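You operate a simulated robot arm through the tools that you are given. There is no shell and no other tool. Be economical: measure what you need, move in short steps, check, and stop when the job is done.

You run a simulated robot arm. Do the job below in one go: nothing can be reset, and whatever is moved stays where it is left.

JOB
Fetch the plastic spacer from the top of the short bench and set it in the grey parts tray there. Press the white key of the harness tester three times. Press the orange key of the capacitor tester three times. Take the muffler from the top of the grey cabinet and put it on the top of the short bench. Put the left bearing on the top of the engine bench away on the top of the end bench. Put the blue regulator on the top of the end bench away on the top of the short bench. Open the left drawer of the engine bench, take the grey hose box and put it in the inside of the left drawer of the engine bench, then shut the drawer. Take the right bearing and put it on top of the teal plugs box. Take the grey cap on the top of the far cart and put it away on the top of the end bench. Stack the carburettor labelled "340" from the top of the far cart on top of the carburettor marked "345". Put the dark grey gasket from the tray beside the far bare engine in the blue crate on the far cart. Put the green filter on the top of the near cart away on the top of the end bench. Do these in any order. Set down upright: muffler.

It is judged by the outcome, as a careful person would: the job done as asked, and still so three seconds after it is handed in. It fails if anything else is knocked over, pushed out of place, dropped, spilled or broken. A push-on lid holds only when it is set on centred and level and pressed home; a screw cap is set on level and turned clockwise until tight.

ROBOT AND FRAMES
A 7-joint arm with a vacuum gripper on a trunk, on a base that drives. Base frame: it is fixed to the floor where the robot stands at the start and does not move with it; the origin is under the middle of the robot, x ahead of it, y to its left, z up. Units: mm, degrees, N and s.
With the tool pointing down near the work surface it reaches from about 160 to 840 mm from the robot's upright axis, wherever it stands. Its first joint turns from -166.0 to 166.0 degrees. Places, roughly: blue crate on the far cart (31x20x10 cm) [1800, -5900, 800]; blue regulator [-250, -5500, 750]; carburettor [2500, -6000, 750]; dark grey gasket (4x4x2 cm) [3500, -5400, 800]; green filter (5x4x4 cm) [2500, -2900, 800]; grey cap (5x5x3 cm) [2300, -6000, 800]; grey hose box [-250, -6000, 1000]; grey parts tray (24x18x6 cm) [800, 400, 900]; inside of the left drawer of the engine bench [100, -5100, 700]; left bearing (5x5x3 cm) [200, -5000, 900]; left drawer of the engine bench [200, -5100, 700]; muffler (15x8x9 cm) [600, -300, 900]; orange key of the capacitor tester [600, 800, 900]; plastic spacer (6x6x5 cm) [700, 200, 900]; right bearing (5x5x3 cm) [300, -5700, 900]; teal plugs box [-250, -6500, 1000]; top of the end bench [0, -6100, 800]; top of the short bench [600, 400, 800]; white key of the harness tester [600, 500, 900]. Payload 1.88 kg.
Tool frame: the origin (TCP) lies in the middle of the cups' lips, and z points out of the cups. The gripper has 1 cup of 32 mm across, covering 32 by 32 mm (tool x, y); the bellows give 14 mm. With the vacuum on, a cup seals on a smooth face that it is pressed against (1 to 4 N); it does not hold porous or soft things. The pull reaches 41 N.
Orientation is told as [roll, pitch, yaw] about the base's x, y, z axes, in that order, counted from this pose: with the cups facing straight down, the tool's x points along the base's -x, its y along +y and its z along -z.

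CONTROLS
- The arm moves only by the tool play_rows. Its argument "rows" is a list of rows, each a list of 7 numbers: the vacuum: 1 switches it on, 0 off, then the shift along the tool's x, y, z in mm, then the turn, a rotation vector about the tool's x, y, z in degrees. In form: [[vac, tx, ty, tz, rx, ry, rz], ...]. A call has 1 to 10 rows; each row is the pose to reach, as a shift and turn from the pose commanded when the call began, along the tool's axes at that moment. Each row takes 0.2 s and may step no farther than 50 mm and 8.6 degrees from the row before; otherwise, or with a gripper value out of range, the whole call is refused. Where a pose cannot be reached the arm comes as near as it can. A force on the tool above 40 N (or 10 N above the force at the start of the call, whichever is more), or a blocked arm, ends the call early, and 0.2 s more pass. The pull builds up within a second once a cup has sealed. Time passes only in rows, and 0.2 s behind the last, so rows that repeat a pose give it time. The reply holds the time, the measured pose of the TCP, the force on the tool along the base axes and the pull of the vacuum, in the units named above and with some noise, with the torque about the TCP (base axes, N m) and any sound that the robot's microphone picked up, and new pictures: "views" is both (left out), scene, wrist or none.
- Cameras (640 x 400 px; columns grow to the right, rows downward): "scene" is now at [14, 173.7, 1554.7]; the picture's right is [0.14, -0.99, 0.00], its down [-0.79, -0.11, -0.60] and it looks along [0.60, 0.09, -0.80] (base axes); focal length 272 px, centre (320, 200). "wrist" rides on the gripper at [82, 14, -216] in the tool frame; the picture's right is [-0.17, 0.99, 0.00], its down [-0.91, -0.15, -0.37] and it looks along [-0.37, -0.06, 0.93] (tool axes); focal length 243 px, centre (320, 200). There is no depth. A picture from a camera that has moved, and an enlarged one, comes with that camera's place and axes in the base frame and with its lens.
- move_column(by): slides the trunk up (or, below 0, down) by that many mm; the arm and the scene camera ride with it, the base frame stays. It gives what a move gives, with no picture.
- base_move(legs): drives the robot by 1 to 6 legs, each [ahead, left, turn to the left] in mm, mm and degrees, along the robot's own axes; the way and the turn of a leg run together, so that a leg with both is an arc; at most 1500 mm and 180 degrees a leg. The arm and the cameras ride along, it lands a little off, and it stops where it bumps. It gives what a move gives, and a new picture of the scene camera.
- turn_head(pan, tilt): turns the head with the scene camera to pan (to the left, within 155 degrees either way) and tilt (down, from -29 to 69), counted from straight ahead of the robot. It gives what a move gives, and a new picture of the scene camera.
- inspect(camera, box): a new picture of the part [left, top, right, bottom] of that camera's present view, enlarged. It takes no simulated time.
- sign_off(): hands the job in; it is judged then, once.

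Go step by step. Nothing tells you exact positions but the pictures and the camera data: compare them with the known pose of the tool, close in by small moves and look again before you grip or let go. The budget is 567 turns and 360 pictures, counting those below and the enlarged ones. Unless the task says otherwise, let go and move clear before handing in, and close with one line.

The tools are called as a command line: name --pt "numbers of a row" for each row, then --argument value for the rest, lists and objects as JSON in quotes. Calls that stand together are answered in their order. play_rows: Moves the arm, as the interface text tells. Its arguments: {"type":"object","properties":{"rows":{"type":"array","items":{"type":"array","items":{"type":"number"}}},"views":{"type":"string","enum":["both","scene","wrist","none"]}},"required":["rows"]} The other tools are called the same way: move_column (by) slides the trunk up or down; base_move (legs) drives the base; turn_head (pan, tilt) turns the head that bears the scene camera; inspect (camera, box) takes an enlarged picture of a part of a camera's view; sign_off () hands the job in.

At the start:

```text
t: 0.0
position: [346.6, 327.4, 1198.3]
tool_rot: [-0.1, 0.0, 0.0]
wrist_force: [-0.7, 0.5, 0.2]
moment: [-0.01, 0.0, 0.01]
pull: 0.0
trunk travel left (down, up): [-525.0, 65.0]
robot x, y, heading: [1.6, -4.6, -0.1]
head pan, tilt: [8.1, 53.0]
```

scene: 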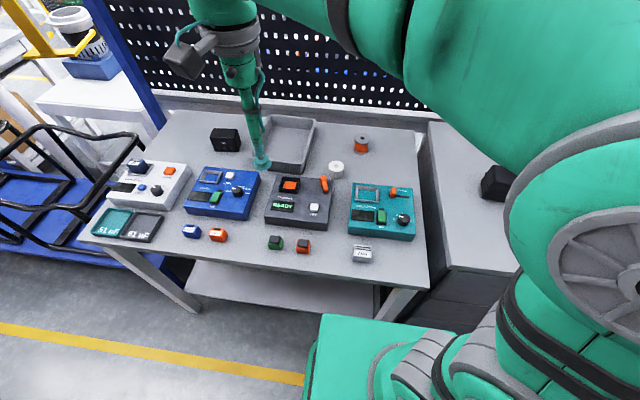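
wrist: 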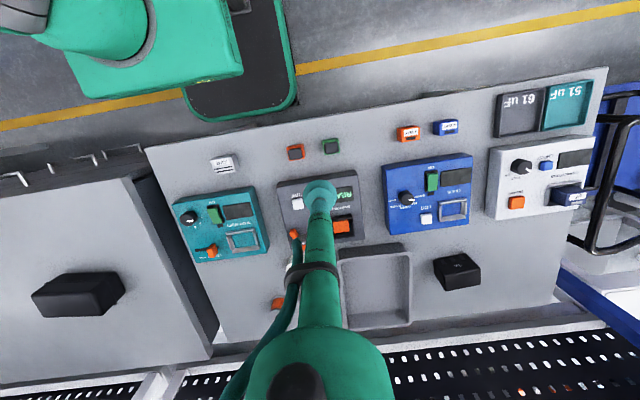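

I see the short bench with four testers, a grey tray, and small parts. I'll enlarge the view to read the labels.

inspect --camera "scene" --box '[80, 110, 260, 250]'

inspect --camera "scene" --box '[250, 120, 430, 270]'

inspect --camera "wrist" --box '[380, 70, 620, 240]'

inspect --camera "wrist" --box '[160, 120, 400, 320]'

```text
2.86 times, centred on (170, 180) of scene
camera zoom: at [14.0, 173.7, 1554.7], right [0.14, -0.99, 0.0], down [-0.79, -0.11, -0.6], along [0.6, 0.09, -0.8], focal length 776 px, centre (749, 257)
```

zoom: 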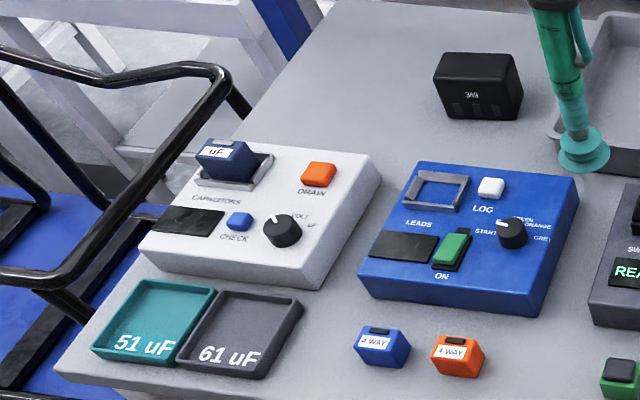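

```text
2.67 times, centred on (340, 195) of scene
camera zoom: at [14.0, 173.7, 1554.7], right [0.14, -0.99, 0.0], down [-0.79, -0.11, -0.6], along [0.6, 0.09, -0.8], focal length 724 px, centre (267, 213)
```

zoom: 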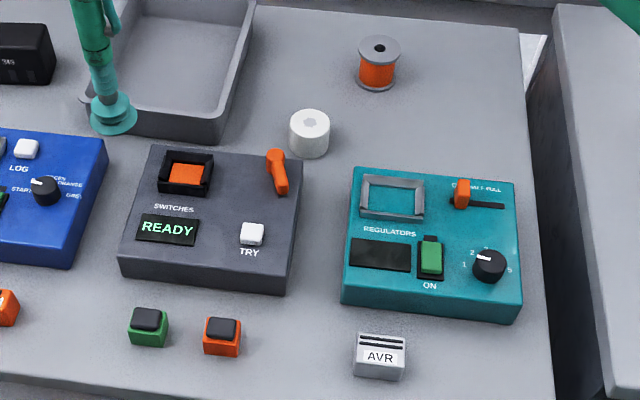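

```text
2.35 times, centred on (500, 155) of wrist
camera zoom: at [265.4, 342.9, 1413.6], right [0.17, 0.99, 0.0], down [0.91, -0.15, 0.37], along [0.37, -0.06, -0.93], focal length 571 px, centre (-104, 306)
```

zoom: 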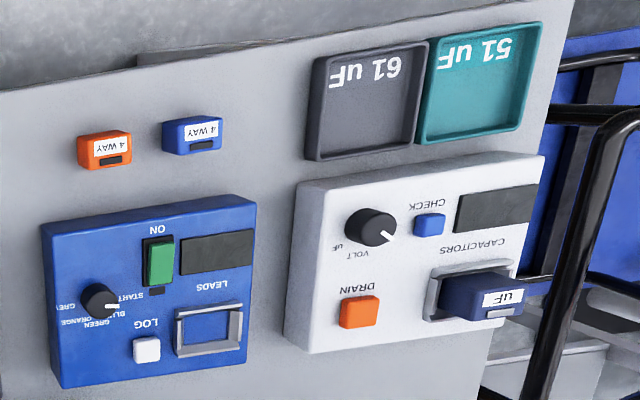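

```text
2.00 times, centred on (280, 220) of wrist
camera zoom: at [265.4, 342.9, 1413.6], right [0.17, 0.99, 0.0], down [0.91, -0.15, 0.37], along [0.37, -0.06, -0.93], focal length 485 px, centre (400, 160)
```

zoom: 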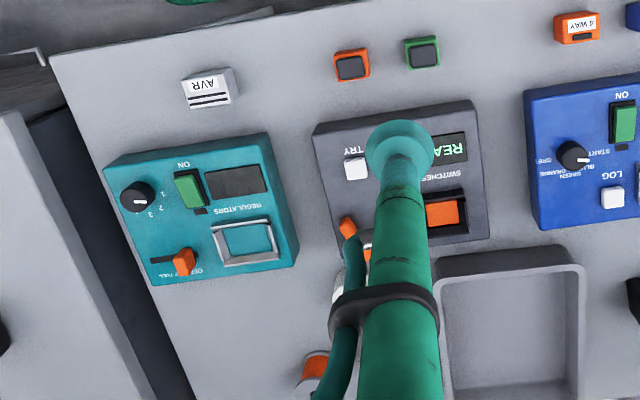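

The blue "LEADS" box is the harness tester (white LOG key ≈ [554,543,907]). The white box is the capacitor tester (orange DRAIN key ≈ [545,745,908]). The white cylinder at about [654,209,900] is the spacer, so I move above it first.

play_rows --pt "0 -40 -15 20 0 0 0" --pt "0 -80 -30 40 0 0 0" --pt "0 -120 -45 60 0 0 0" --pt "0 -160 -60 80 0 0 0" --pt "0 -200 -75 100 0 0 0" --pt "0 -240 -90 120 0 0 0" --pt "0 -275 -105 140 0 0 0" --pt "0 -307 -118 150 0 0 0"

```text
t: 1.8
position: [655.1, 209.4, 1050.6]
tool_rot: [0.0, -0.2, 0.0]
wrist_force: [-0.7, 0.7, -0.9]
moment: [0.0, -0.02, 0.03]
pull: 0.1
trunk travel left (down, up): [-525.0, 65.0]
robot x, y, heading: [3.9, -0.2, 0.0]
head pan, tilt: [8.1, 53.0]
camera scene: at [14.2, 173.7, 1554.7], right [0.14, -0.99, 0.0], down [-0.79, -0.11, -0.6], along [0.6, 0.09, -0.8], focal length 272 px, centre (320, 200)
camera wrist: at [572.9, 223.8, 1265.7], right [0.17, 0.99, 0.0], down [0.91, -0.15, 0.38], along [0.37, -0.06, -0.93], focal length 243 px, centre (320, 200)
```

scene: 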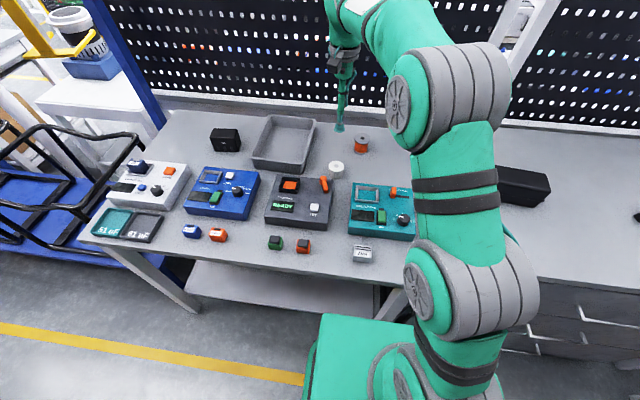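
wrist: 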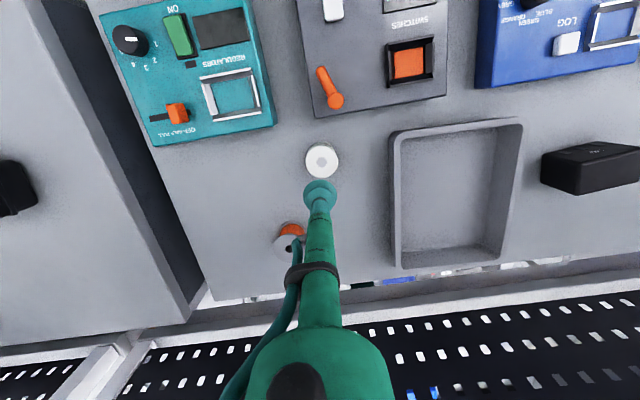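

The spacer's top is at about [654,211,901]. I check its face for a hole.

inspect --camera "wrist" --box '[270, 120, 370, 200]'

```text
5.00 times, centred on (320, 160) of wrist
camera zoom: at [572.9, 223.8, 1265.7], right [0.17, 0.99, 0.0], down [0.91, -0.15, 0.38], along [0.37, -0.06, -0.93], focal length 1213 px, centre (320, 400)
```

zoom: 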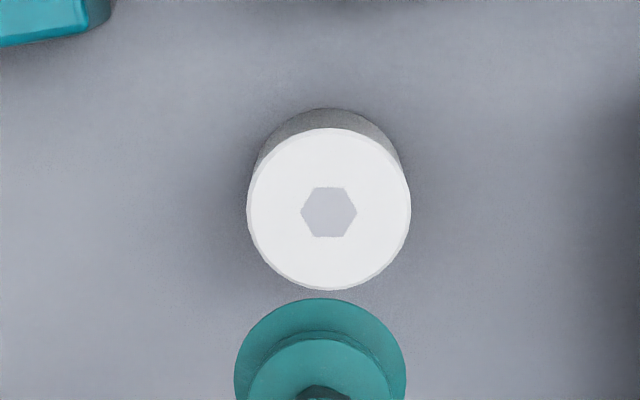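

It has a small hex recess, so I centre the cup on it. I descend with the vacuum on.

play_rows --pt "0 -1 3 45 0 0 0" --pt "0 -1 3 90 0 0 0" --pt "0 -1 3 130 0 0 0" --pt "1 -1 3 144 0 0 0" --pt "1 -1 3 149 0 0 0" --pt "1 -1 3 152 0 0 0" --pt "1 -1 3 154 0 0 0" --pt "1 -1 3 154 0 0 0" --views "wrist"

```text
t: 3.6
position: [654.0, 212.9, 894.7]
tool_rot: [0.0, 0.0, -0.1]
wrist_force: [0.0, 0.3, 0.3]
moment: [-0.03, 0.02, -0.02]
pull: 40.4
trunk travel left (down, up): [-525.0, 65.0]
robot x, y, heading: [-0.3, -2.5, -0.1]
head pan, tilt: [8.1, 53.0]
camera wrist: at [573.2, 227.7, 1109.8], right [0.17, 0.99, 0.0], down [0.91, -0.15, 0.37], along [0.37, -0.06, -0.93], focal length 243 px, centre (320, 200)
```

wrist: 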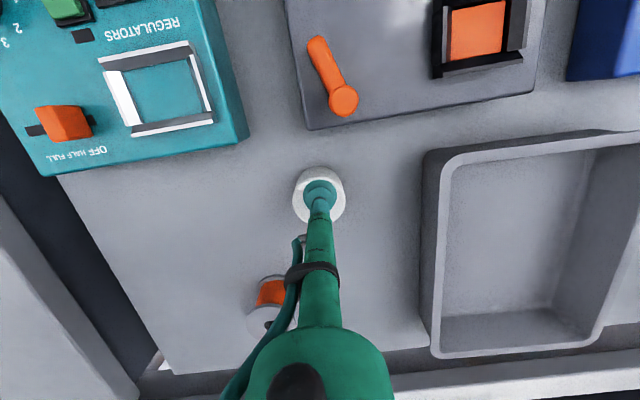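

Sealed at a pull of 40 N. I lift, carry it over the tray and look.

play_rows --pt "1 0 0 -50 0 0 0" --pt "1 0 0 -100 0 0 0" --pt "1 0 0 -120 0 0 0" --pt "1 -15 45 -120 0 0 0" --pt "1 -33 90 -120 0 0 0" --pt "1 -50 135 -120 0 0 0" --pt "1 -66 180 -120 0 0 0" --pt "1 -66 190 -120 0 0 0" --pt "1 -66 190 -120 0 0 0"

```text
t: 5.6
position: [696.5, 396.4, 1000.3]
tool_rot: [-0.2, 0.3, 0.0]
wrist_force: [0.8, 1.1, -1.6]
moment: [-0.11, 0.07, -0.04]
pull: 40.9
out of reach, approached as far as the arm can: row 7, 8, 9
trunk travel left (down, up): [-525.0, 65.0]
robot x, y, heading: [-2.5, -0.5, 0.2]
head pan, tilt: [8.1, 53.0]
camera scene: at [16.2, 175.9, 1554.3], right [0.14, -0.99, 0.0], down [-0.79, -0.11, -0.6], along [0.59, 0.08, -0.8], focal length 272 px, centre (320, 200)
camera wrist: at [616.6, 411.1, 1216.0], right [0.17, 0.99, 0.0], down [0.92, -0.15, 0.37], along [0.36, -0.07, -0.93], focal length 243 px, centre (320, 200)
```

scene: 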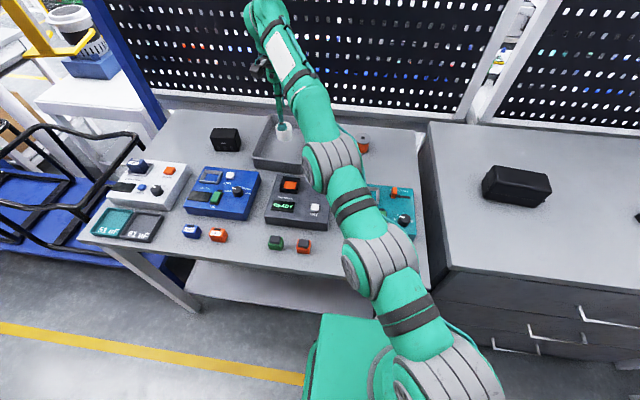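
wrist: 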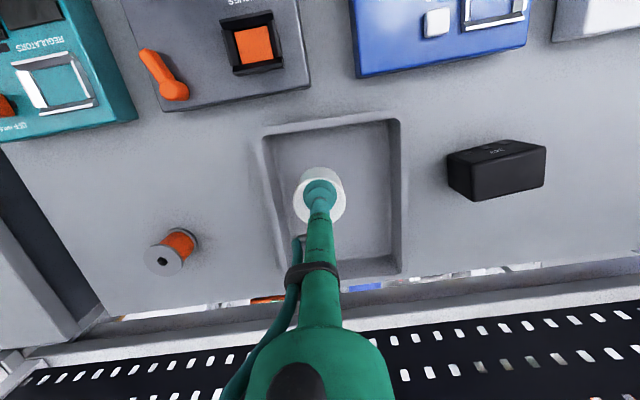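

It's over the tray but a bit near its front edge. I lower partway and see whether it reaches further there.

play_rows --pt "1 0 0 20 0 0 0" --pt "1 0 0 40 0 0 0" --pt "1 0 0 50 0 0 0" --views "wrist"

```text
t: 6.4
position: [696.0, 394.9, 955.1]
tool_rot: [-0.1, 0.0, 0.1]
wrist_force: [0.3, -0.2, -0.3]
moment: [0.0, 0.0, 0.0]
pull: 40.7
trunk travel left (down, up): [-525.0, 65.0]
robot x, y, heading: [0.9, -1.0, 0.0]
head pan, tilt: [8.1, 53.0]
camera wrist: at [614.3, 408.8, 1169.9], right [0.17, 0.99, 0.0], down [0.91, -0.15, 0.38], along [0.37, -0.06, -0.93], focal length 243 px, centre (320, 200)
```

wrist: 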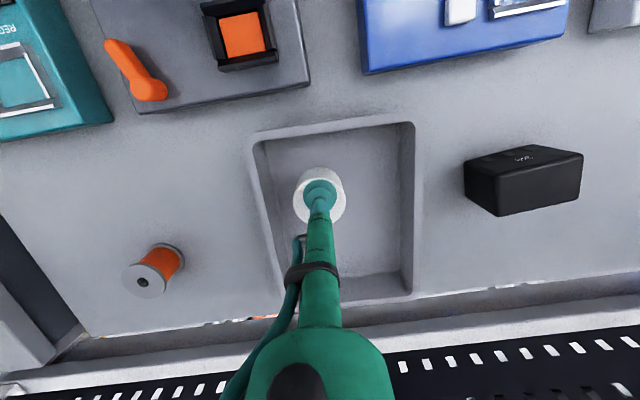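

play_rows --pt "1 -12 12 15 0 0 0" --pt "1 -18 18 35 0 0 0" --pt "1 -18 18 50 0 0 0" --pt "1 -18 18 54 0 0 0" --pt "1 -18 18 57 0 0 0" --views "wrist"

```text
t: 7.6
position: [714.0, 413.3, 898.0]
tool_rot: [0.0, -0.1, 0.0]
wrist_force: [-0.4, 0.8, 3.2]
moment: [-0.04, 0.0, -0.03]
pull: 41.2
trunk travel left (down, up): [-525.0, 65.0]
robot x, y, heading: [-1.0, 1.2, -0.4]
head pan, tilt: [8.1, 53.0]
camera wrist: at [632.2, 426.7, 1113.5], right [0.17, 0.99, 0.0], down [0.91, -0.15, 0.38], along [0.37, -0.06, -0.93], focal length 243 px, centre (320, 200)
```

wrist: 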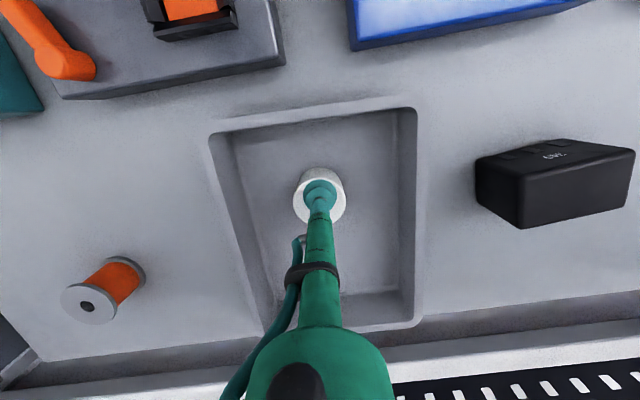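

Contact force is 3 N and the spacer is on the tray floor. I release it, rise, and then head towards the white LOG key.

play_rows --pt "0 0 0 0 0 0 0" --pt "0 0 0 0 0 0 0" --pt "0 0 0 0 0 0 0" --pt "0 0 0 -10 0 0 0" --pt "0 0 0 -50 0 0 0" --pt "0 30 20 -80 0 0 0" --pt "0 65 50 -80 0 0 0" --pt "0 100 80 -80 0 0 0" --pt "0 135 110 -80 0 0 0" --pt "0 160 130 -70 0 0 0" --views "both"

```text
t: 9.8
position: [555.3, 540.7, 965.7]
tool_rot: [0.0, 0.1, 0.1]
wrist_force: [0.3, 0.7, 0.7]
moment: [0.05, -0.02, -0.01]
pull: 0.1
out of reach, approached as far as the arm can: row 5
trunk travel left (down, up): [-525.0, 65.0]
robot x, y, heading: [-5.3, 1.4, 0.0]
head pan, tilt: [8.1, 53.0]
camera scene: at [14.0, 173.8, 1554.7], right [0.14, -0.99, 0.0], down [-0.79, -0.11, -0.6], along [0.6, 0.09, -0.8], focal length 272 px, centre (320, 200)
camera wrist: at [472.6, 555.9, 1180.8], right [0.17, 0.99, 0.0], down [0.91, -0.15, 0.37], along [0.37, -0.06, -0.93], focal length 243 px, centre (320, 200)
```

scene: 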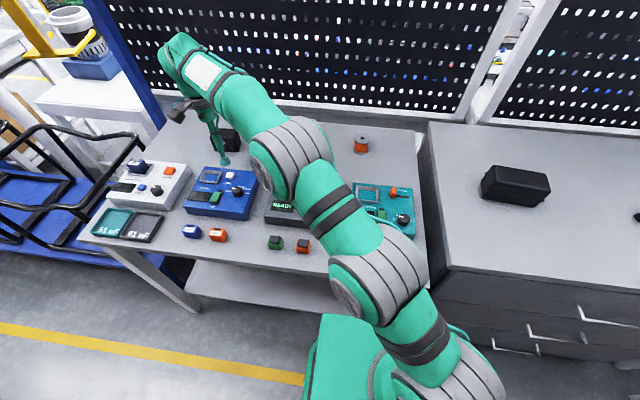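
wrist: 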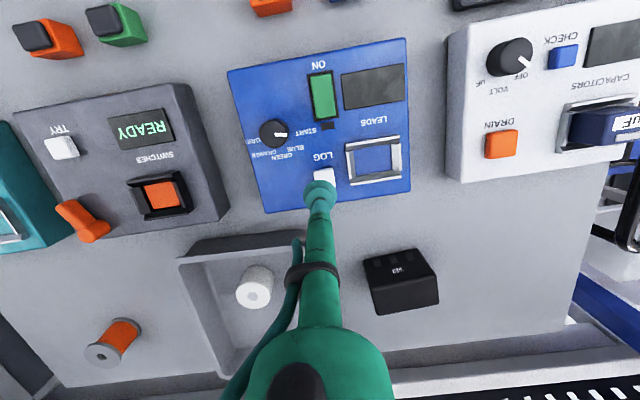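

The spacer sits in the tray. I enlarge the key to align on it.

inspect --camera "wrist" --box '[280, 140, 380, 220]'

```text
5.00 times, centred on (330, 180) of wrist
camera zoom: at [472.6, 555.9, 1180.8], right [0.17, 0.99, 0.0], down [0.91, -0.15, 0.37], along [0.37, -0.06, -0.93], focal length 1213 px, centre (270, 300)
```

zoom: 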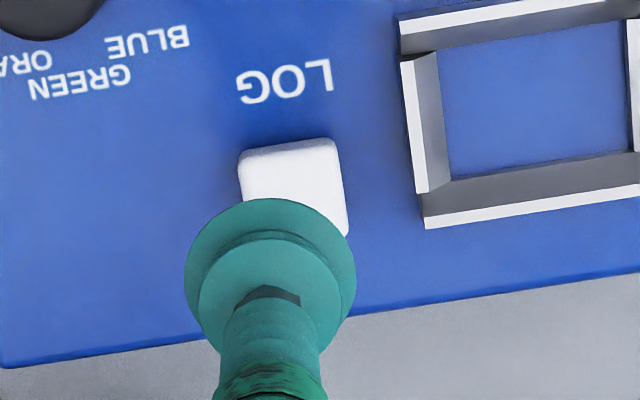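

play_rows --pt "0 1 6 40 0 0 0" --pt "0 1 6 54 0 0 0" --pt "0 1 6 58 0 0 0" --pt "0 1 6 61 0 0 0" --views "wrist"

```text
t: 10.8
position: [554.1, 546.9, 906.1]
tool_rot: [0.0, 0.0, 0.0]
wrist_force: [-1.0, 0.4, 0.2]
moment: [0.01, -0.03, 0.01]
pull: 0.1
trunk travel left (down, up): [-525.0, 65.0]
robot x, y, heading: [1.2, 2.5, -0.1]
head pan, tilt: [8.1, 53.0]
camera wrist: at [472.1, 562.3, 1121.4], right [0.17, 0.99, 0.0], down [0.91, -0.15, 0.37], along [0.37, -0.06, -0.93], focal length 243 px, centre (320, 200)
```

wrist: 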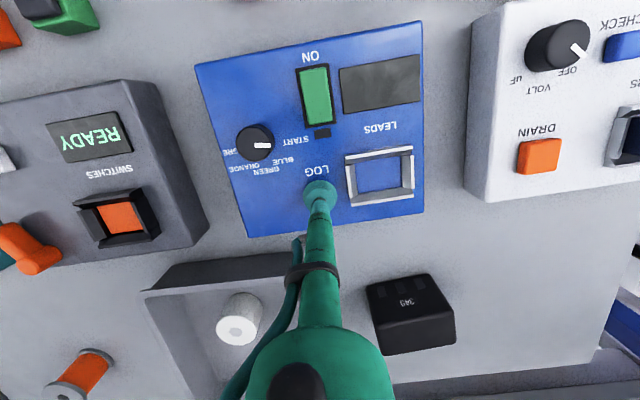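

play_rows --pt "0 0 0 2 0 0 0" --pt "0 0 0 4 0 0 0" --pt "0 0 0 4 0 0 0" --views "none"

play_rows --pt "0 0 0 2 0 0 0" --pt "0 0 0 4 0 0 0" --pt "0 0 0 4 0 0 0" --views "none"

```text
t: 11.6
position: [554.5, 547.4, 902.4]
tool_rot: [-0.1, 0.1, 0.0]
wrist_force: [0.1, -0.5, 0.9]
moment: [-0.02, 0.01, 0.03]
pull: 0.1
trunk travel left (down, up): [-525.0, 65.0]
robot x, y, heading: [0.3, -0.4, -0.1]
head pan, tilt: [8.1, 53.0]
```

```text
t: 12.4
position: [554.4, 548.9, 898.7]
tool_rot: [0.0, 0.0, 0.0]
wrist_force: [0.2, -0.7, 2.0]
moment: [0.02, 0.04, 0.01]
pull: 0.0
trunk travel left (down, up): [-525.0, 65.0]
robot x, y, heading: [-1.8, -2.7, -0.1]
head pan, tilt: [8.1, 53.0]
heard: click
```

I heard a click, so that's one press. I release fully and press two more times, one per call, to check each click.

play_rows --pt "0 0 0 -5 0 0 0" --pt "0 0 0 -12 0 0 0" --pt "0 0 0 -12 0 0 0" --pt "0 0 0 -6 0 0 0" --pt "0 0 0 -2 0 0 0" --pt "0 0 0 0 0 0 0" --pt "0 0 0 1 0 0 0" --pt "0 0 0 1 0 0 0" --views "none"

play_rows --pt "0 0 0 -5 0 0 0" --pt "0 0 0 -12 0 0 0" --pt "0 0 0 -12 0 0 0" --pt "0 0 0 -6 0 0 0" --pt "0 0 0 -2 0 0 0" --pt "0 0 0 0 0 0 0" --pt "0 0 0 1 0 0 0" --pt "0 0 0 1 0 0 0" --views "none"

```text
t: 14.2
position: [553.4, 548.2, 896.9]
tool_rot: [0.0, 0.1, -0.1]
wrist_force: [-0.3, 1.6, 2.0]
moment: [-0.05, 0.02, 0.02]
pull: 0.1
trunk travel left (down, up): [-525.0, 65.0]
robot x, y, heading: [1.3, -2.9, 0.2]
head pan, tilt: [8.1, 53.0]
heard: click
```

```text
t: 16.0
position: [554.8, 547.9, 895.2]
tool_rot: [0.0, 0.0, -0.1]
wrist_force: [-0.8, -0.1, 2.6]
moment: [0.02, -0.03, 0.0]
pull: 0.1
trunk travel left (down, up): [-525.0, 65.0]
robot x, y, heading: [2.6, 1.5, 0.2]
head pan, tilt: [8.1, 53.0]
heard: click
```

Three clicks heard. I lift, then back up a little and shift left for the capacitor tester.

play_rows --pt "0 0 0 -20 0 0 0" --pt "0 10 -10 -60 0 0 0" --pt "0 30 -20 -100 0 0 0" --pt "0 60 -40 -130 0 0 0" --views "none"

base_move --legs '[[-50, 0, 0], [0, 250, 0]]'

```text
t: 17.0
position: [492.0, 506.6, 1024.3]
tool_rot: [0.1, 0.0, 0.0]
wrist_force: [0.1, 0.2, -0.5]
moment: [0.0, 0.01, -0.02]
pull: 0.0
trunk travel left (down, up): [-525.0, 65.0]
robot x, y, heading: [-1.8, -1.6, -0.0]
head pan, tilt: [8.1, 53.0]
```

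```text
t: 19.4
position: [442.9, 758.6, 1025.8]
tool_rot: [0.1, 0.1, -0.1]
wrist_force: [-0.4, 0.3, -0.4]
moment: [0.02, 0.02, -0.02]
pull: 0.1
trunk travel left (down, up): [-525.0, 65.0]
robot x, y, heading: [-52.8, 250.9, -0.1]
head pan, tilt: [8.1, 53.0]
camera scene: at [-35.4, 426.1, 1554.7], right [0.14, -0.99, 0.0], down [-0.79, -0.11, -0.6], along [0.6, 0.09, -0.8], focal length 272 px, centre (320, 200)
```

scene: 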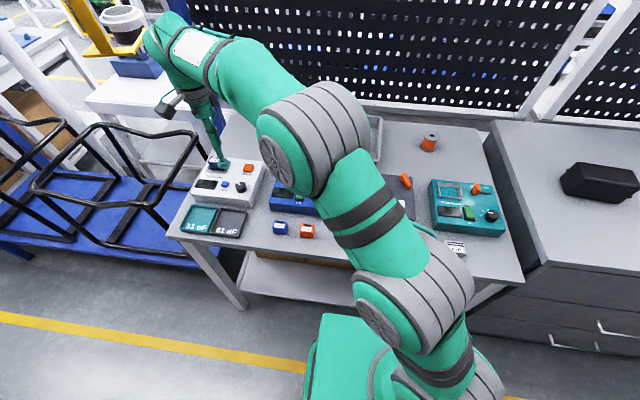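

play_rows --pt "0 -35 -4 15 0 0 0" --pt "0 -70 -8 30 0 0 0" --pt "0 -100 -12 50 0 0 0" --pt "0 -100 -12 66 0 0 0" --views "wrist"

inspect --camera "wrist" --box '[270, 140, 370, 220]'

```text
t: 20.4
position: [543.3, 747.1, 959.4]
tool_rot: [-0.1, 0.0, 0.0]
wrist_force: [-0.9, -0.7, -0.5]
moment: [0.01, 0.02, 0.01]
pull: 0.1
trunk travel left (down, up): [-525.0, 65.0]
robot x, y, heading: [-50.9, 252.7, 0.1]
head pan, tilt: [8.1, 53.0]
camera wrist: at [461.3, 761.4, 1174.3], right [0.17, 0.99, 0.0], down [0.91, -0.15, 0.37], along [0.37, -0.06, -0.93], focal length 243 px, centre (320, 200)
```

wrist: 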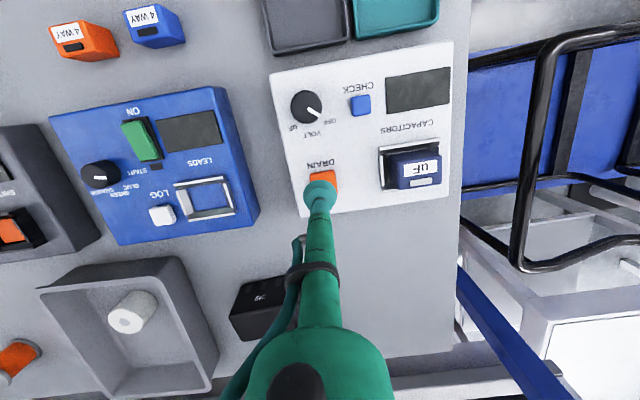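

```text
5.00 times, centred on (320, 180) of wrist
camera zoom: at [461.3, 761.4, 1174.3], right [0.17, 0.99, 0.0], down [0.91, -0.15, 0.37], along [0.37, -0.06, -0.93], focal length 1213 px, centre (320, 300)
```

zoom: 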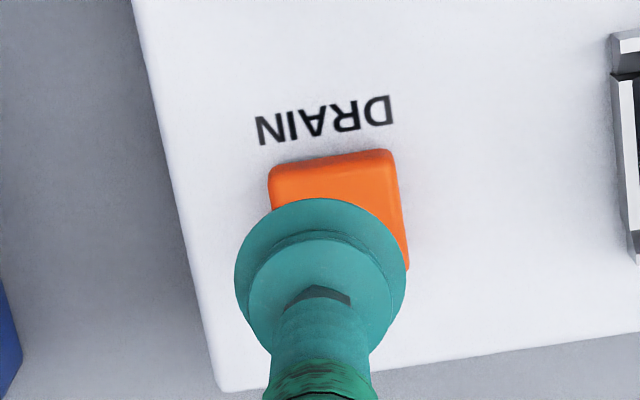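

play_rows --pt "0 -3 4 35 0 0 0" --pt "0 -3 4 50 0 0 0" --pt "0 -3 4 53 0 0 0" --pt "0 -3 4 55 0 0 0" --pt "0 -3 4 57 0 0 0" --pt "0 -3 4 57 0 0 0" --views "none"

play_rows --pt "0 0 0 2 0 0 0" --pt "0 0 0 4 0 0 0" --pt "0 0 0 4 0 0 0" --views "none"

```text
t: 21.8
position: [545.3, 750.7, 902.1]
tool_rot: [-0.1, 0.0, -0.1]
wrist_force: [0.2, 0.3, 0.8]
moment: [0.03, -0.01, 0.0]
pull: 0.0
trunk travel left (down, up): [-525.0, 65.0]
robot x, y, heading: [-52.2, 253.0, 0.0]
head pan, tilt: [8.1, 53.0]
```

```text
t: 22.6
position: [545.6, 750.9, 897.6]
tool_rot: [0.0, 0.0, 0.1]
wrist_force: [0.2, -0.3, 2.1]
moment: [-0.02, 0.0, 0.01]
pull: 0.1
trunk travel left (down, up): [-525.0, 65.0]
robot x, y, heading: [-46.2, 251.7, 0.1]
head pan, tilt: [8.1, 53.0]
heard: click
```

One click. Two more presses follow the same pattern.

play_rows --pt "0 0 0 -5 0 0 0" --pt "0 0 0 -12 0 0 0" --pt "0 0 0 -12 0 0 0" --pt "0 0 0 -6 0 0 0" --pt "0 0 0 -2 0 0 0" --pt "0 0 0 0 0 0 0" --pt "0 0 0 1 0 0 0" --pt "0 0 0 1 0 0 0" --views "none"

play_rows --pt "0 0 0 -5 0 0 0" --pt "0 0 0 -12 0 0 0" --pt "0 0 0 -12 0 0 0" --pt "0 0 0 -6 0 0 0" --pt "0 0 0 -2 0 0 0" --pt "0 0 0 0 0 0 0" --pt "0 0 0 1 0 0 0" --pt "0 0 0 1 0 0 0" --views "none"

play_rows --pt "0 0 0 -20 0 0 0" --pt "0 0 0 -60 0 0 0" --pt "0 30 -20 -100 0 0 0" --pt "0 60 -50 -130 0 0 0" --pt "0 90 -85 -150 0 0 0" --pt "0 120 -120 -160 0 0 0" --pt "0 150 -155 -160 0 0 0" --views "scene"

```text
t: 24.4
position: [545.5, 750.5, 897.7]
tool_rot: [0.1, -0.1, 0.1]
wrist_force: [0.1, 0.7, 2.3]
moment: [0.0, 0.04, 0.01]
pull: 0.1
trunk travel left (down, up): [-525.0, 65.0]
robot x, y, heading: [-48.6, 255.1, 0.1]
head pan, tilt: [8.1, 53.0]
heard: click
```

```text
t: 26.1
position: [546.1, 749.5, 895.6]
tool_rot: [0.0, 0.0, 0.0]
wrist_force: [0.6, -1.8, 2.5]
moment: [0.05, 0.03, 0.01]
pull: 0.2
trunk travel left (down, up): [-525.0, 65.0]
robot x, y, heading: [-49.8, 254.3, -0.2]
head pan, tilt: [8.1, 53.0]
heard: click
```

```text
refused: row 3 steps farther than a row can; nothing moved
```

Three clicks. I lift the arm clear and drive back right to a place that reaches both the muffler and the free bench area.

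play_rows --pt "0 0 0 -20 0 0 0" --pt "0 0 0 -60 0 0 0" --pt "0 20 -15 -95 0 0 0" --pt "0 45 -40 -120 0 0 0" --pt "0 70 -75 -140 0 0 0" --pt "0 95 -110 -155 0 0 0" --pt "0 120 -145 -165 0 0 0" --views "none"

base_move --legs '[[0, -310, 0]]'

```text
t: 27.8
position: [426.3, 607.3, 1061.3]
tool_rot: [0.0, 0.0, 0.0]
wrist_force: [-1.3, -0.7, -0.4]
moment: [-0.02, -0.01, -0.06]
pull: 0.0
trunk travel left (down, up): [-525.0, 65.0]
robot x, y, heading: [-49.6, 250.2, -0.2]
head pan, tilt: [8.1, 53.0]
```

```text
t: 29.9
position: [425.8, 296.5, 1061.1]
tool_rot: [0.1, 0.0, 0.2]
wrist_force: [0.1, 0.3, 0.2]
moment: [0.02, 0.03, 0.02]
pull: 0.0
trunk travel left (down, up): [-525.0, 65.0]
robot x, y, heading: [-48.7, -55.3, 0.1]
head pan, tilt: [8.1, 53.0]
camera scene: at [-35.5, 114.8, 1554.7], right [0.14, -0.99, 0.0], down [-0.79, -0.11, -0.6], along [0.6, 0.09, -0.8], focal length 272 px, centre (320, 200)
```

scene: 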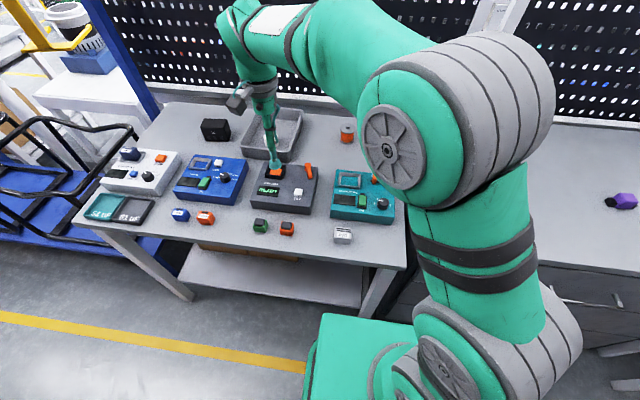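

play_rows --pt "0 0 -49 0 0 0 0" --pt "0 0 -98 0 0 0 0" --pt "0 0 -147 0 0 0 0" --pt "0 0 -196 0 0 0 0" --pt "0 -5 -245 0 0 0 0" --pt "0 -10 -294 0 0 0 0" --pt "0 -20 -342 0 0 0 0" --pt "0 -40 -387 0 0 0 0" --pt "0 -60 -432 0 0 0 0" --pt "0 -80 -477 0 0 0 0" --views "none"

play_rows --pt "0 -30 -30 0 0 0 0" --pt "0 -60 -60 0 0 0 0" --pt "0 -85 -100 0 0 0 0" --pt "0 -100 -140 0 0 0 0" --views "both"

```text
t: 32.0
position: [507.4, -180.8, 1057.8]
tool_rot: [0.0, 0.0, 0.2]
wrist_force: [0.2, -0.1, 0.3]
moment: [0.02, -0.01, 0.02]
pull: 0.1
trunk travel left (down, up): [-525.0, 65.0]
robot x, y, heading: [-49.7, -57.2, 0.0]
head pan, tilt: [8.1, 53.0]
```

```text
t: 33.0
position: [607.4, -319.2, 1061.7]
tool_rot: [0.0, 0.0, 0.3]
wrist_force: [0.1, -0.1, -0.9]
moment: [0.0, -0.01, 0.01]
pull: 0.0
trunk travel left (down, up): [-525.0, 65.0]
robot x, y, heading: [-49.4, -59.8, -0.2]
head pan, tilt: [8.1, 53.0]
camera scene: at [-35.3, 114.6, 1554.7], right [0.14, -0.99, 0.0], down [-0.79, -0.11, -0.6], along [0.6, 0.09, -0.8], focal length 272 px, centre (320, 200)
camera wrist: at [526.9, -305.5, 1276.6], right [0.16, 0.99, 0.0], down [0.91, -0.15, 0.38], along [0.37, -0.06, -0.93], focal length 243 px, centre (320, 200)
```

scene: 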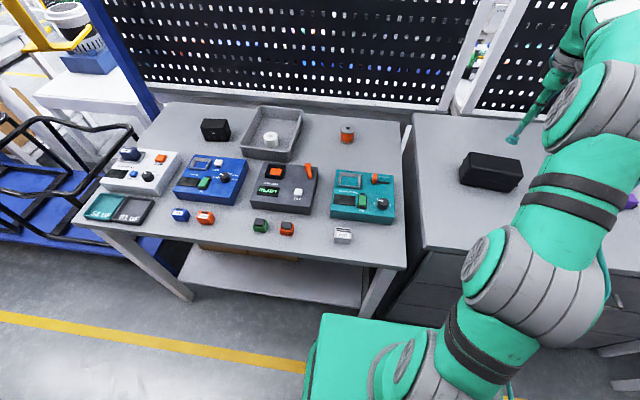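
wrist: 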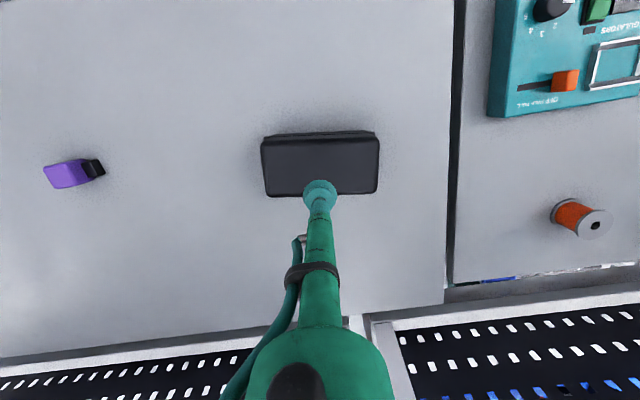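

The muffler's top centre is at about [609,-321,941] and the box stands upright. I descend with the vacuum on.

play_rows --pt "0 -2 -1 45 0 0 0" --pt "0 -2 -1 90 0 0 0" --pt "1 -2 -1 112 0 0 0" --pt "1 -2 -1 117 0 0 0" --pt "1 -2 -1 120 0 0 0" --pt "1 -2 -1 123 0 0 0" --pt "1 -2 -1 125 0 0 0" --pt "1 -2 -1 125 0 0 0" --views "wrist"

```text
t: 33.9
position: [615.1, -323.1, 967.0]
tool_rot: [-0.7, -1.5, 0.0]
wrist_force: [0.6, 0.8, 14.6]
moment: [0.03, 0.12, -0.4]
pull: 40.7
trunk travel left (down, up): [-525.0, 65.0]
robot x, y, heading: [-49.8, -58.9, 0.2]
head pan, tilt: [8.1, 53.0]
stopped in row 4: the force on the tool passed its limit at 47 N (the readings are from after the stop); the commanded pose is now the measured one
camera wrist: at [528.3, -306.7, 1180.2], right [0.17, 0.99, -0.01], down [0.9, -0.15, 0.4], along [0.39, -0.07, -0.92], focal length 243 px, centre (320, 200)
```

wrist: 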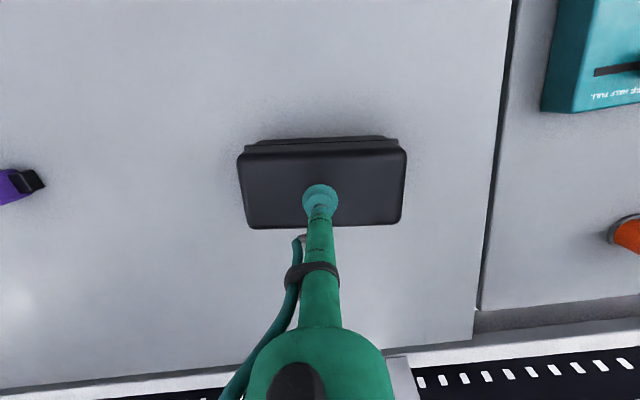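

The cabinet is higher than I assumed, but the cup has sealed on the muffler near its centre. I relax the force gently and lift a little.

play_rows --pt "1 0 0 -2 0 0 0" --pt "1 0 0 -4 0.7 -1.5 0" --pt "1 0 0 -8 0.7 -1.5 0" --pt "1 0 0 -30 0.7 -1.5 0" --pt "1 0 0 -30 0.7 -1.5 0" --views "wrist"

```text
t: 35.1
position: [614.1, -322.5, 992.6]
tool_rot: [-1.1, -2.4, 0.0]
wrist_force: [-0.1, -0.4, -8.4]
moment: [-0.06, -0.02, 0.0]
pull: 40.9
trunk travel left (down, up): [-525.0, 65.0]
robot x, y, heading: [-49.5, -59.2, 0.3]
head pan, tilt: [8.1, 53.0]
camera wrist: at [522.7, -304.6, 1203.4], right [0.17, 0.99, -0.01], down [0.9, -0.15, 0.42], along [0.41, -0.08, -0.91], focal length 243 px, centre (320, 200)
```

wrist: 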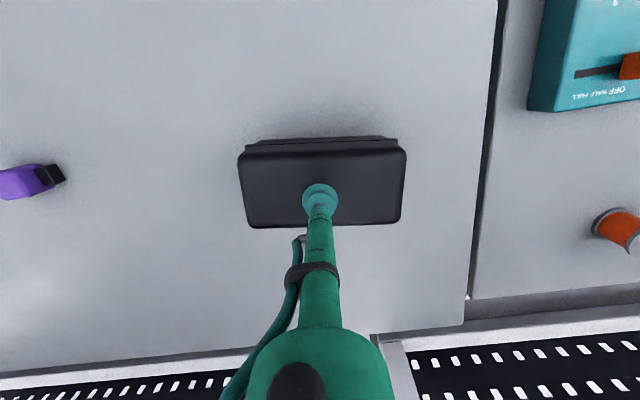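

Held at about 0.85 kg. I level the tool, raise it, and carry it to the free spot on the short bench at around [685,60].

play_rows --pt "1 0 0 -30 -1.1 2.4 0" --pt "1 0 0 -60 -1.1 2.4 0" --pt "1 0 45 -70 -1.1 2.4 0" --pt "1 0 90 -70 -1.1 2.4 0" --pt "1 0 135 -70 -1.1 2.4 0" --pt "1 0 180 -70 -1.1 2.4 0" --pt "1 -15 225 -70 -1.1 2.4 0" --pt "1 -30 270 -70 -1.1 2.4 0" --pt "1 -45 315 -70 -1.1 2.4 0" --pt "1 -60 355 -70 -1.1 2.4 0" --views "none"

play_rows --pt "1 -5 25 0 0 0 0" --pt "1 -5 30 0 0 0 0" --pt "1 -5 30 0 0 0 0" --views "both"

```text
t: 37.3
position: [670.6, 35.1, 1056.3]
tool_rot: [-0.1, 0.0, 0.0]
wrist_force: [-0.1, 0.4, -9.0]
moment: [-0.02, -0.02, 0.0]
pull: 40.9
trunk travel left (down, up): [-525.0, 65.0]
robot x, y, heading: [-52.2, -58.0, 0.5]
head pan, tilt: [8.1, 53.0]
```

```text
t: 38.1
position: [675.5, 65.2, 1058.9]
tool_rot: [-0.1, -0.1, -0.1]
wrist_force: [0.3, -0.3, -9.0]
moment: [0.04, -0.02, 0.0]
pull: 40.6
trunk travel left (down, up): [-525.0, 65.0]
robot x, y, heading: [-47.2, -55.5, 0.3]
head pan, tilt: [8.1, 53.0]
camera scene: at [-35.1, 114.8, 1554.7], right [0.14, -0.99, 0.0], down [-0.79, -0.11, -0.6], along [0.6, 0.09, -0.8], focal length 272 px, centre (320, 200)
camera wrist: at [593.4, 79.3, 1273.2], right [0.17, 0.99, 0.0], down [0.91, -0.15, 0.38], along [0.37, -0.06, -0.93], focal length 243 px, centre (320, 200)
```

scene: 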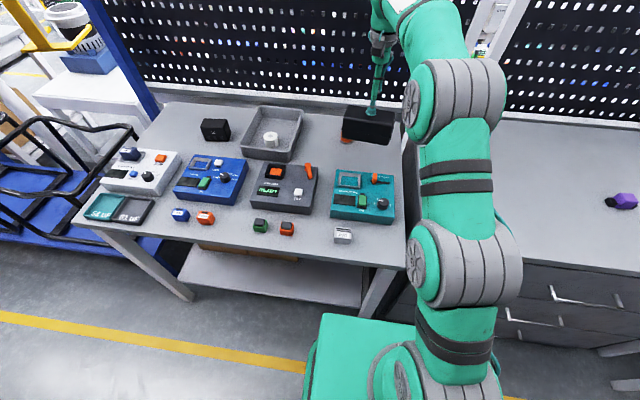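
wrist: 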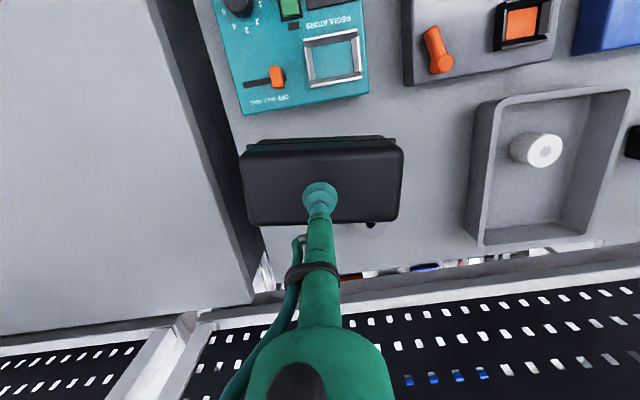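

Clear below (spool behind, teal tester in front). I lower stepwise.

play_rows --pt "1 -8 0 40 0 0 0" --pt "1 -8 0 80 0 0 0" --pt "1 -8 0 100 0 0 0" --pt "1 -8 0 107 0 0 0" --pt "1 -8 0 107 0 0 0" --views "wrist"

```text
t: 39.3
position: [685.6, 65.5, 950.9]
tool_rot: [0.0, -0.3, 0.0]
wrist_force: [0.6, 0.6, -8.8]
moment: [-0.02, -0.05, 0.03]
pull: 40.6
trunk travel left (down, up): [-525.0, 65.0]
robot x, y, heading: [-51.1, -57.4, 0.1]
head pan, tilt: [8.1, 53.0]
camera wrist: at [602.1, 78.7, 1166.0], right [0.17, 0.99, 0.0], down [0.91, -0.15, 0.38], along [0.37, -0.06, -0.93], focal length 243 px, centre (320, 200)
```

wrist: 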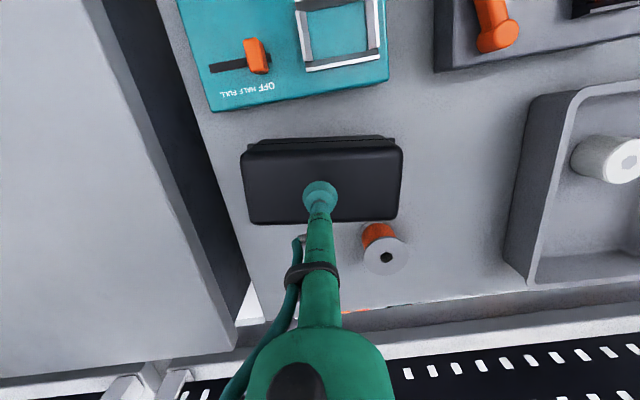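

play_rows --pt "1 0 0 3 0 0 0" --pt "1 0 0 6 0 0 0" --pt "1 0 0 9 0 0 0" --views "none"

play_rows --pt "1 0 0 2 0 0 0" --pt "1 0 0 4 0 0 0" --views "none"

```text
t: 40.1
position: [684.8, 64.5, 943.1]
tool_rot: [-0.2, -0.1, 0.0]
wrist_force: [1.0, 0.7, -8.5]
moment: [-0.01, -0.05, 0.02]
pull: 40.8
trunk travel left (down, up): [-525.0, 65.0]
robot x, y, heading: [-47.8, -62.8, 0.1]
head pan, tilt: [8.1, 53.0]
```

```text
t: 40.7
position: [684.7, 64.5, 938.2]
tool_rot: [-0.2, -0.1, 0.0]
wrist_force: [-1.3, -0.3, -8.7]
moment: [-0.03, -0.03, 0.01]
pull: 40.4
trunk travel left (down, up): [-525.0, 65.0]
robot x, y, heading: [-47.9, -56.7, 0.1]
head pan, tilt: [8.1, 53.0]
```

play_rows --pt "1 0 0 2 0 0 0" --pt "1 0 0 4 0 0 0" --views "none"

play_rows --pt "1 0 0 2 0 0 0" --pt "1 0 0 4 0 0 0" --views "wrist"

```text
t: 41.3
position: [685.8, 64.1, 934.5]
tool_rot: [0.1, -0.1, 0.0]
wrist_force: [0.5, -0.2, -9.7]
moment: [0.0, -0.06, 0.0]
pull: 40.8
trunk travel left (down, up): [-525.0, 65.0]
robot x, y, heading: [-51.1, -51.7, 0.2]
head pan, tilt: [8.1, 53.0]
```

```text
t: 41.9
position: [685.9, 63.0, 931.6]
tool_rot: [0.0, -0.1, 0.0]
wrist_force: [-0.8, 0.4, -4.3]
moment: [-0.12, -0.08, 0.03]
pull: 41.3
trunk travel left (down, up): [-525.0, 65.0]
robot x, y, heading: [-49.5, -58.7, 0.4]
head pan, tilt: [8.1, 53.0]
camera wrist: at [602.8, 77.9, 1145.9], right [0.17, 0.99, 0.0], down [0.91, -0.15, 0.38], along [0.37, -0.06, -0.93], focal length 243 px, centre (320, 200)
```

wrist: 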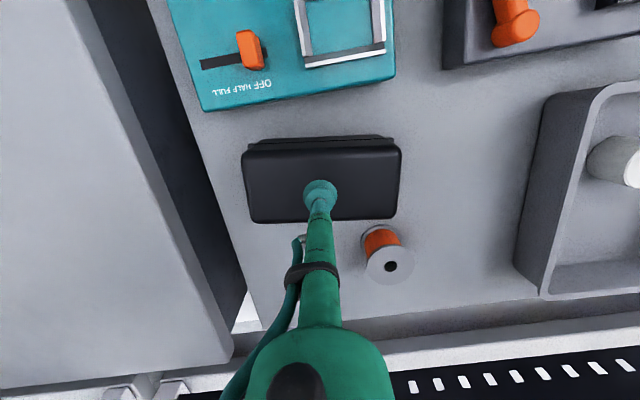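

Touchdown has begun. I press in slightly, release and rise.

play_rows --pt "1 0 0 2 0 0 0" --pt "1 0 0 3 0 0 0" --pt "0 0 0 3 0 0 0" --pt "0 0 0 3 0 0 0" --pt "0 0 0 3 0 0 0" --pt "0 0 0 -4 0 0 0" --pt "0 0 0 -20 0 0 0" --pt "0 0 0 -60 0 0 0" --pt "0 0 0 -100 0 0 0" --views "both"

```text
t: 43.9
position: [683.8, 63.5, 1027.9]
tool_rot: [-0.1, -0.1, 0.0]
wrist_force: [0.2, -0.2, -0.7]
moment: [-0.02, -0.03, -0.01]
pull: 0.0
trunk travel left (down, up): [-525.0, 65.0]
robot x, y, heading: [-50.6, -58.7, 0.3]
head pan, tilt: [8.1, 53.0]
camera scene: at [-35.6, 114.8, 1554.7], right [0.14, -0.99, 0.0], down [-0.79, -0.11, -0.6], along [0.6, 0.09, -0.8], focal length 272 px, centre (320, 200)
camera wrist: at [601.8, 77.7, 1243.7], right [0.17, 0.99, 0.0], down [0.91, -0.15, 0.38], along [0.37, -0.06, -0.93], focal length 243 px, centre (320, 200)
```

scene: 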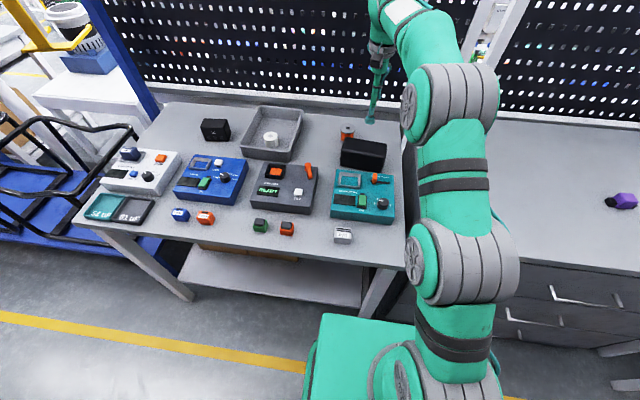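
wrist: 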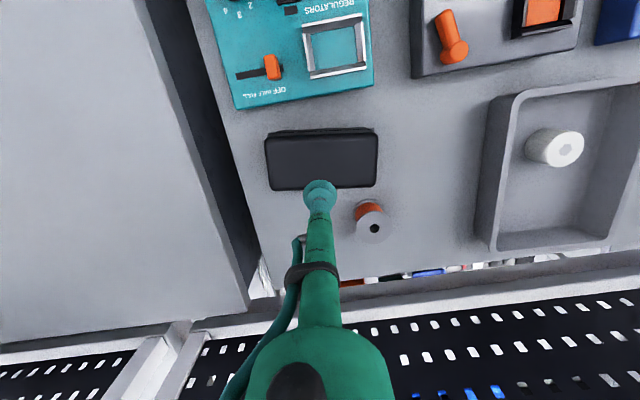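

The muffler is placed. I retract the arm to a compact pose and look to the right along the route to the other benches.

play_rows --pt "0 30 -20 -30 0 0 0" --pt "0 70 -30 -50 0 0 0" --pt "0 115 -40 -70 0 0 0" --pt "0 160 -50 -90 0 0 0" --pt "0 205 -60 -100 0 0 0" --pt "0 250 -70 -100 0 0 0" --pt "0 295 -80 -100 0 0 0" --pt "0 335 -90 -100 0 0 0" --pt "0 370 -100 -100 0 0 0" --views "none"

turn_head --pan -90 --tilt 15

turn_head --pan -130 --tilt 20

```text
refused: row 3 steps farther than a row can; nothing moved
```

```text
t: 45.6
position: [683.4, 63.6, 1028.6]
tool_rot: [0.0, -0.2, 0.0]
wrist_force: [0.6, 0.0, -0.1]
moment: [-0.03, -0.03, 0.0]
pull: 0.0
trunk travel left (down, up): [-525.0, 65.0]
robot x, y, heading: [-50.7, -54.6, 0.1]
head pan, tilt: [-90.0, 15.0]
camera scene: at [-108.6, 10.7, 1612.4], right [-1.0, 0.0, 0.0], down [0.0, 0.26, -0.97], along [0.0, -0.97, -0.26], focal length 272 px, centre (320, 200)
```

scene: 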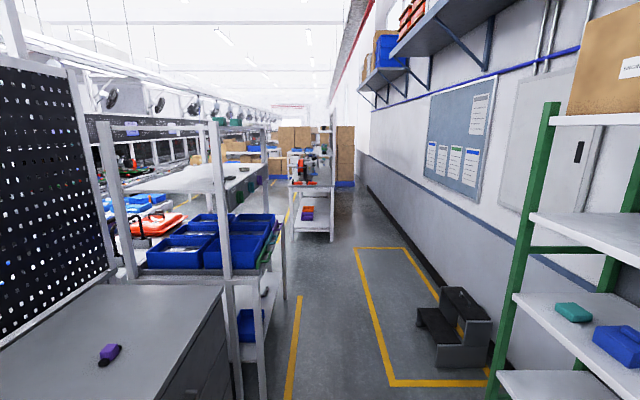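

```text
t: 46.7
position: [684.6, 63.0, 1029.5]
tool_rot: [0.0, -0.2, 0.0]
wrist_force: [-0.3, -0.5, 0.4]
moment: [-0.02, 0.01, 0.0]
pull: 0.1
trunk travel left (down, up): [-525.0, 65.0]
robot x, y, heading: [-50.2, -60.1, 0.0]
head pan, tilt: [-130.0, 20.0]
camera scene: at [-168.5, 32.6, 1604.3], right [-0.77, 0.64, 0.0], down [0.22, 0.26, -0.94], along [-0.6, -0.72, -0.34], focal length 272 px, centre (320, 200)
```

scene: 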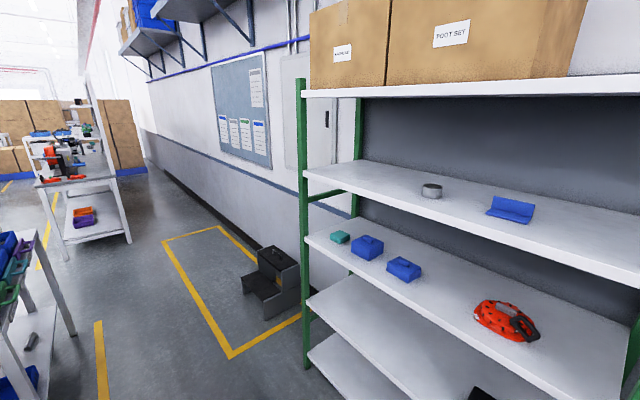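

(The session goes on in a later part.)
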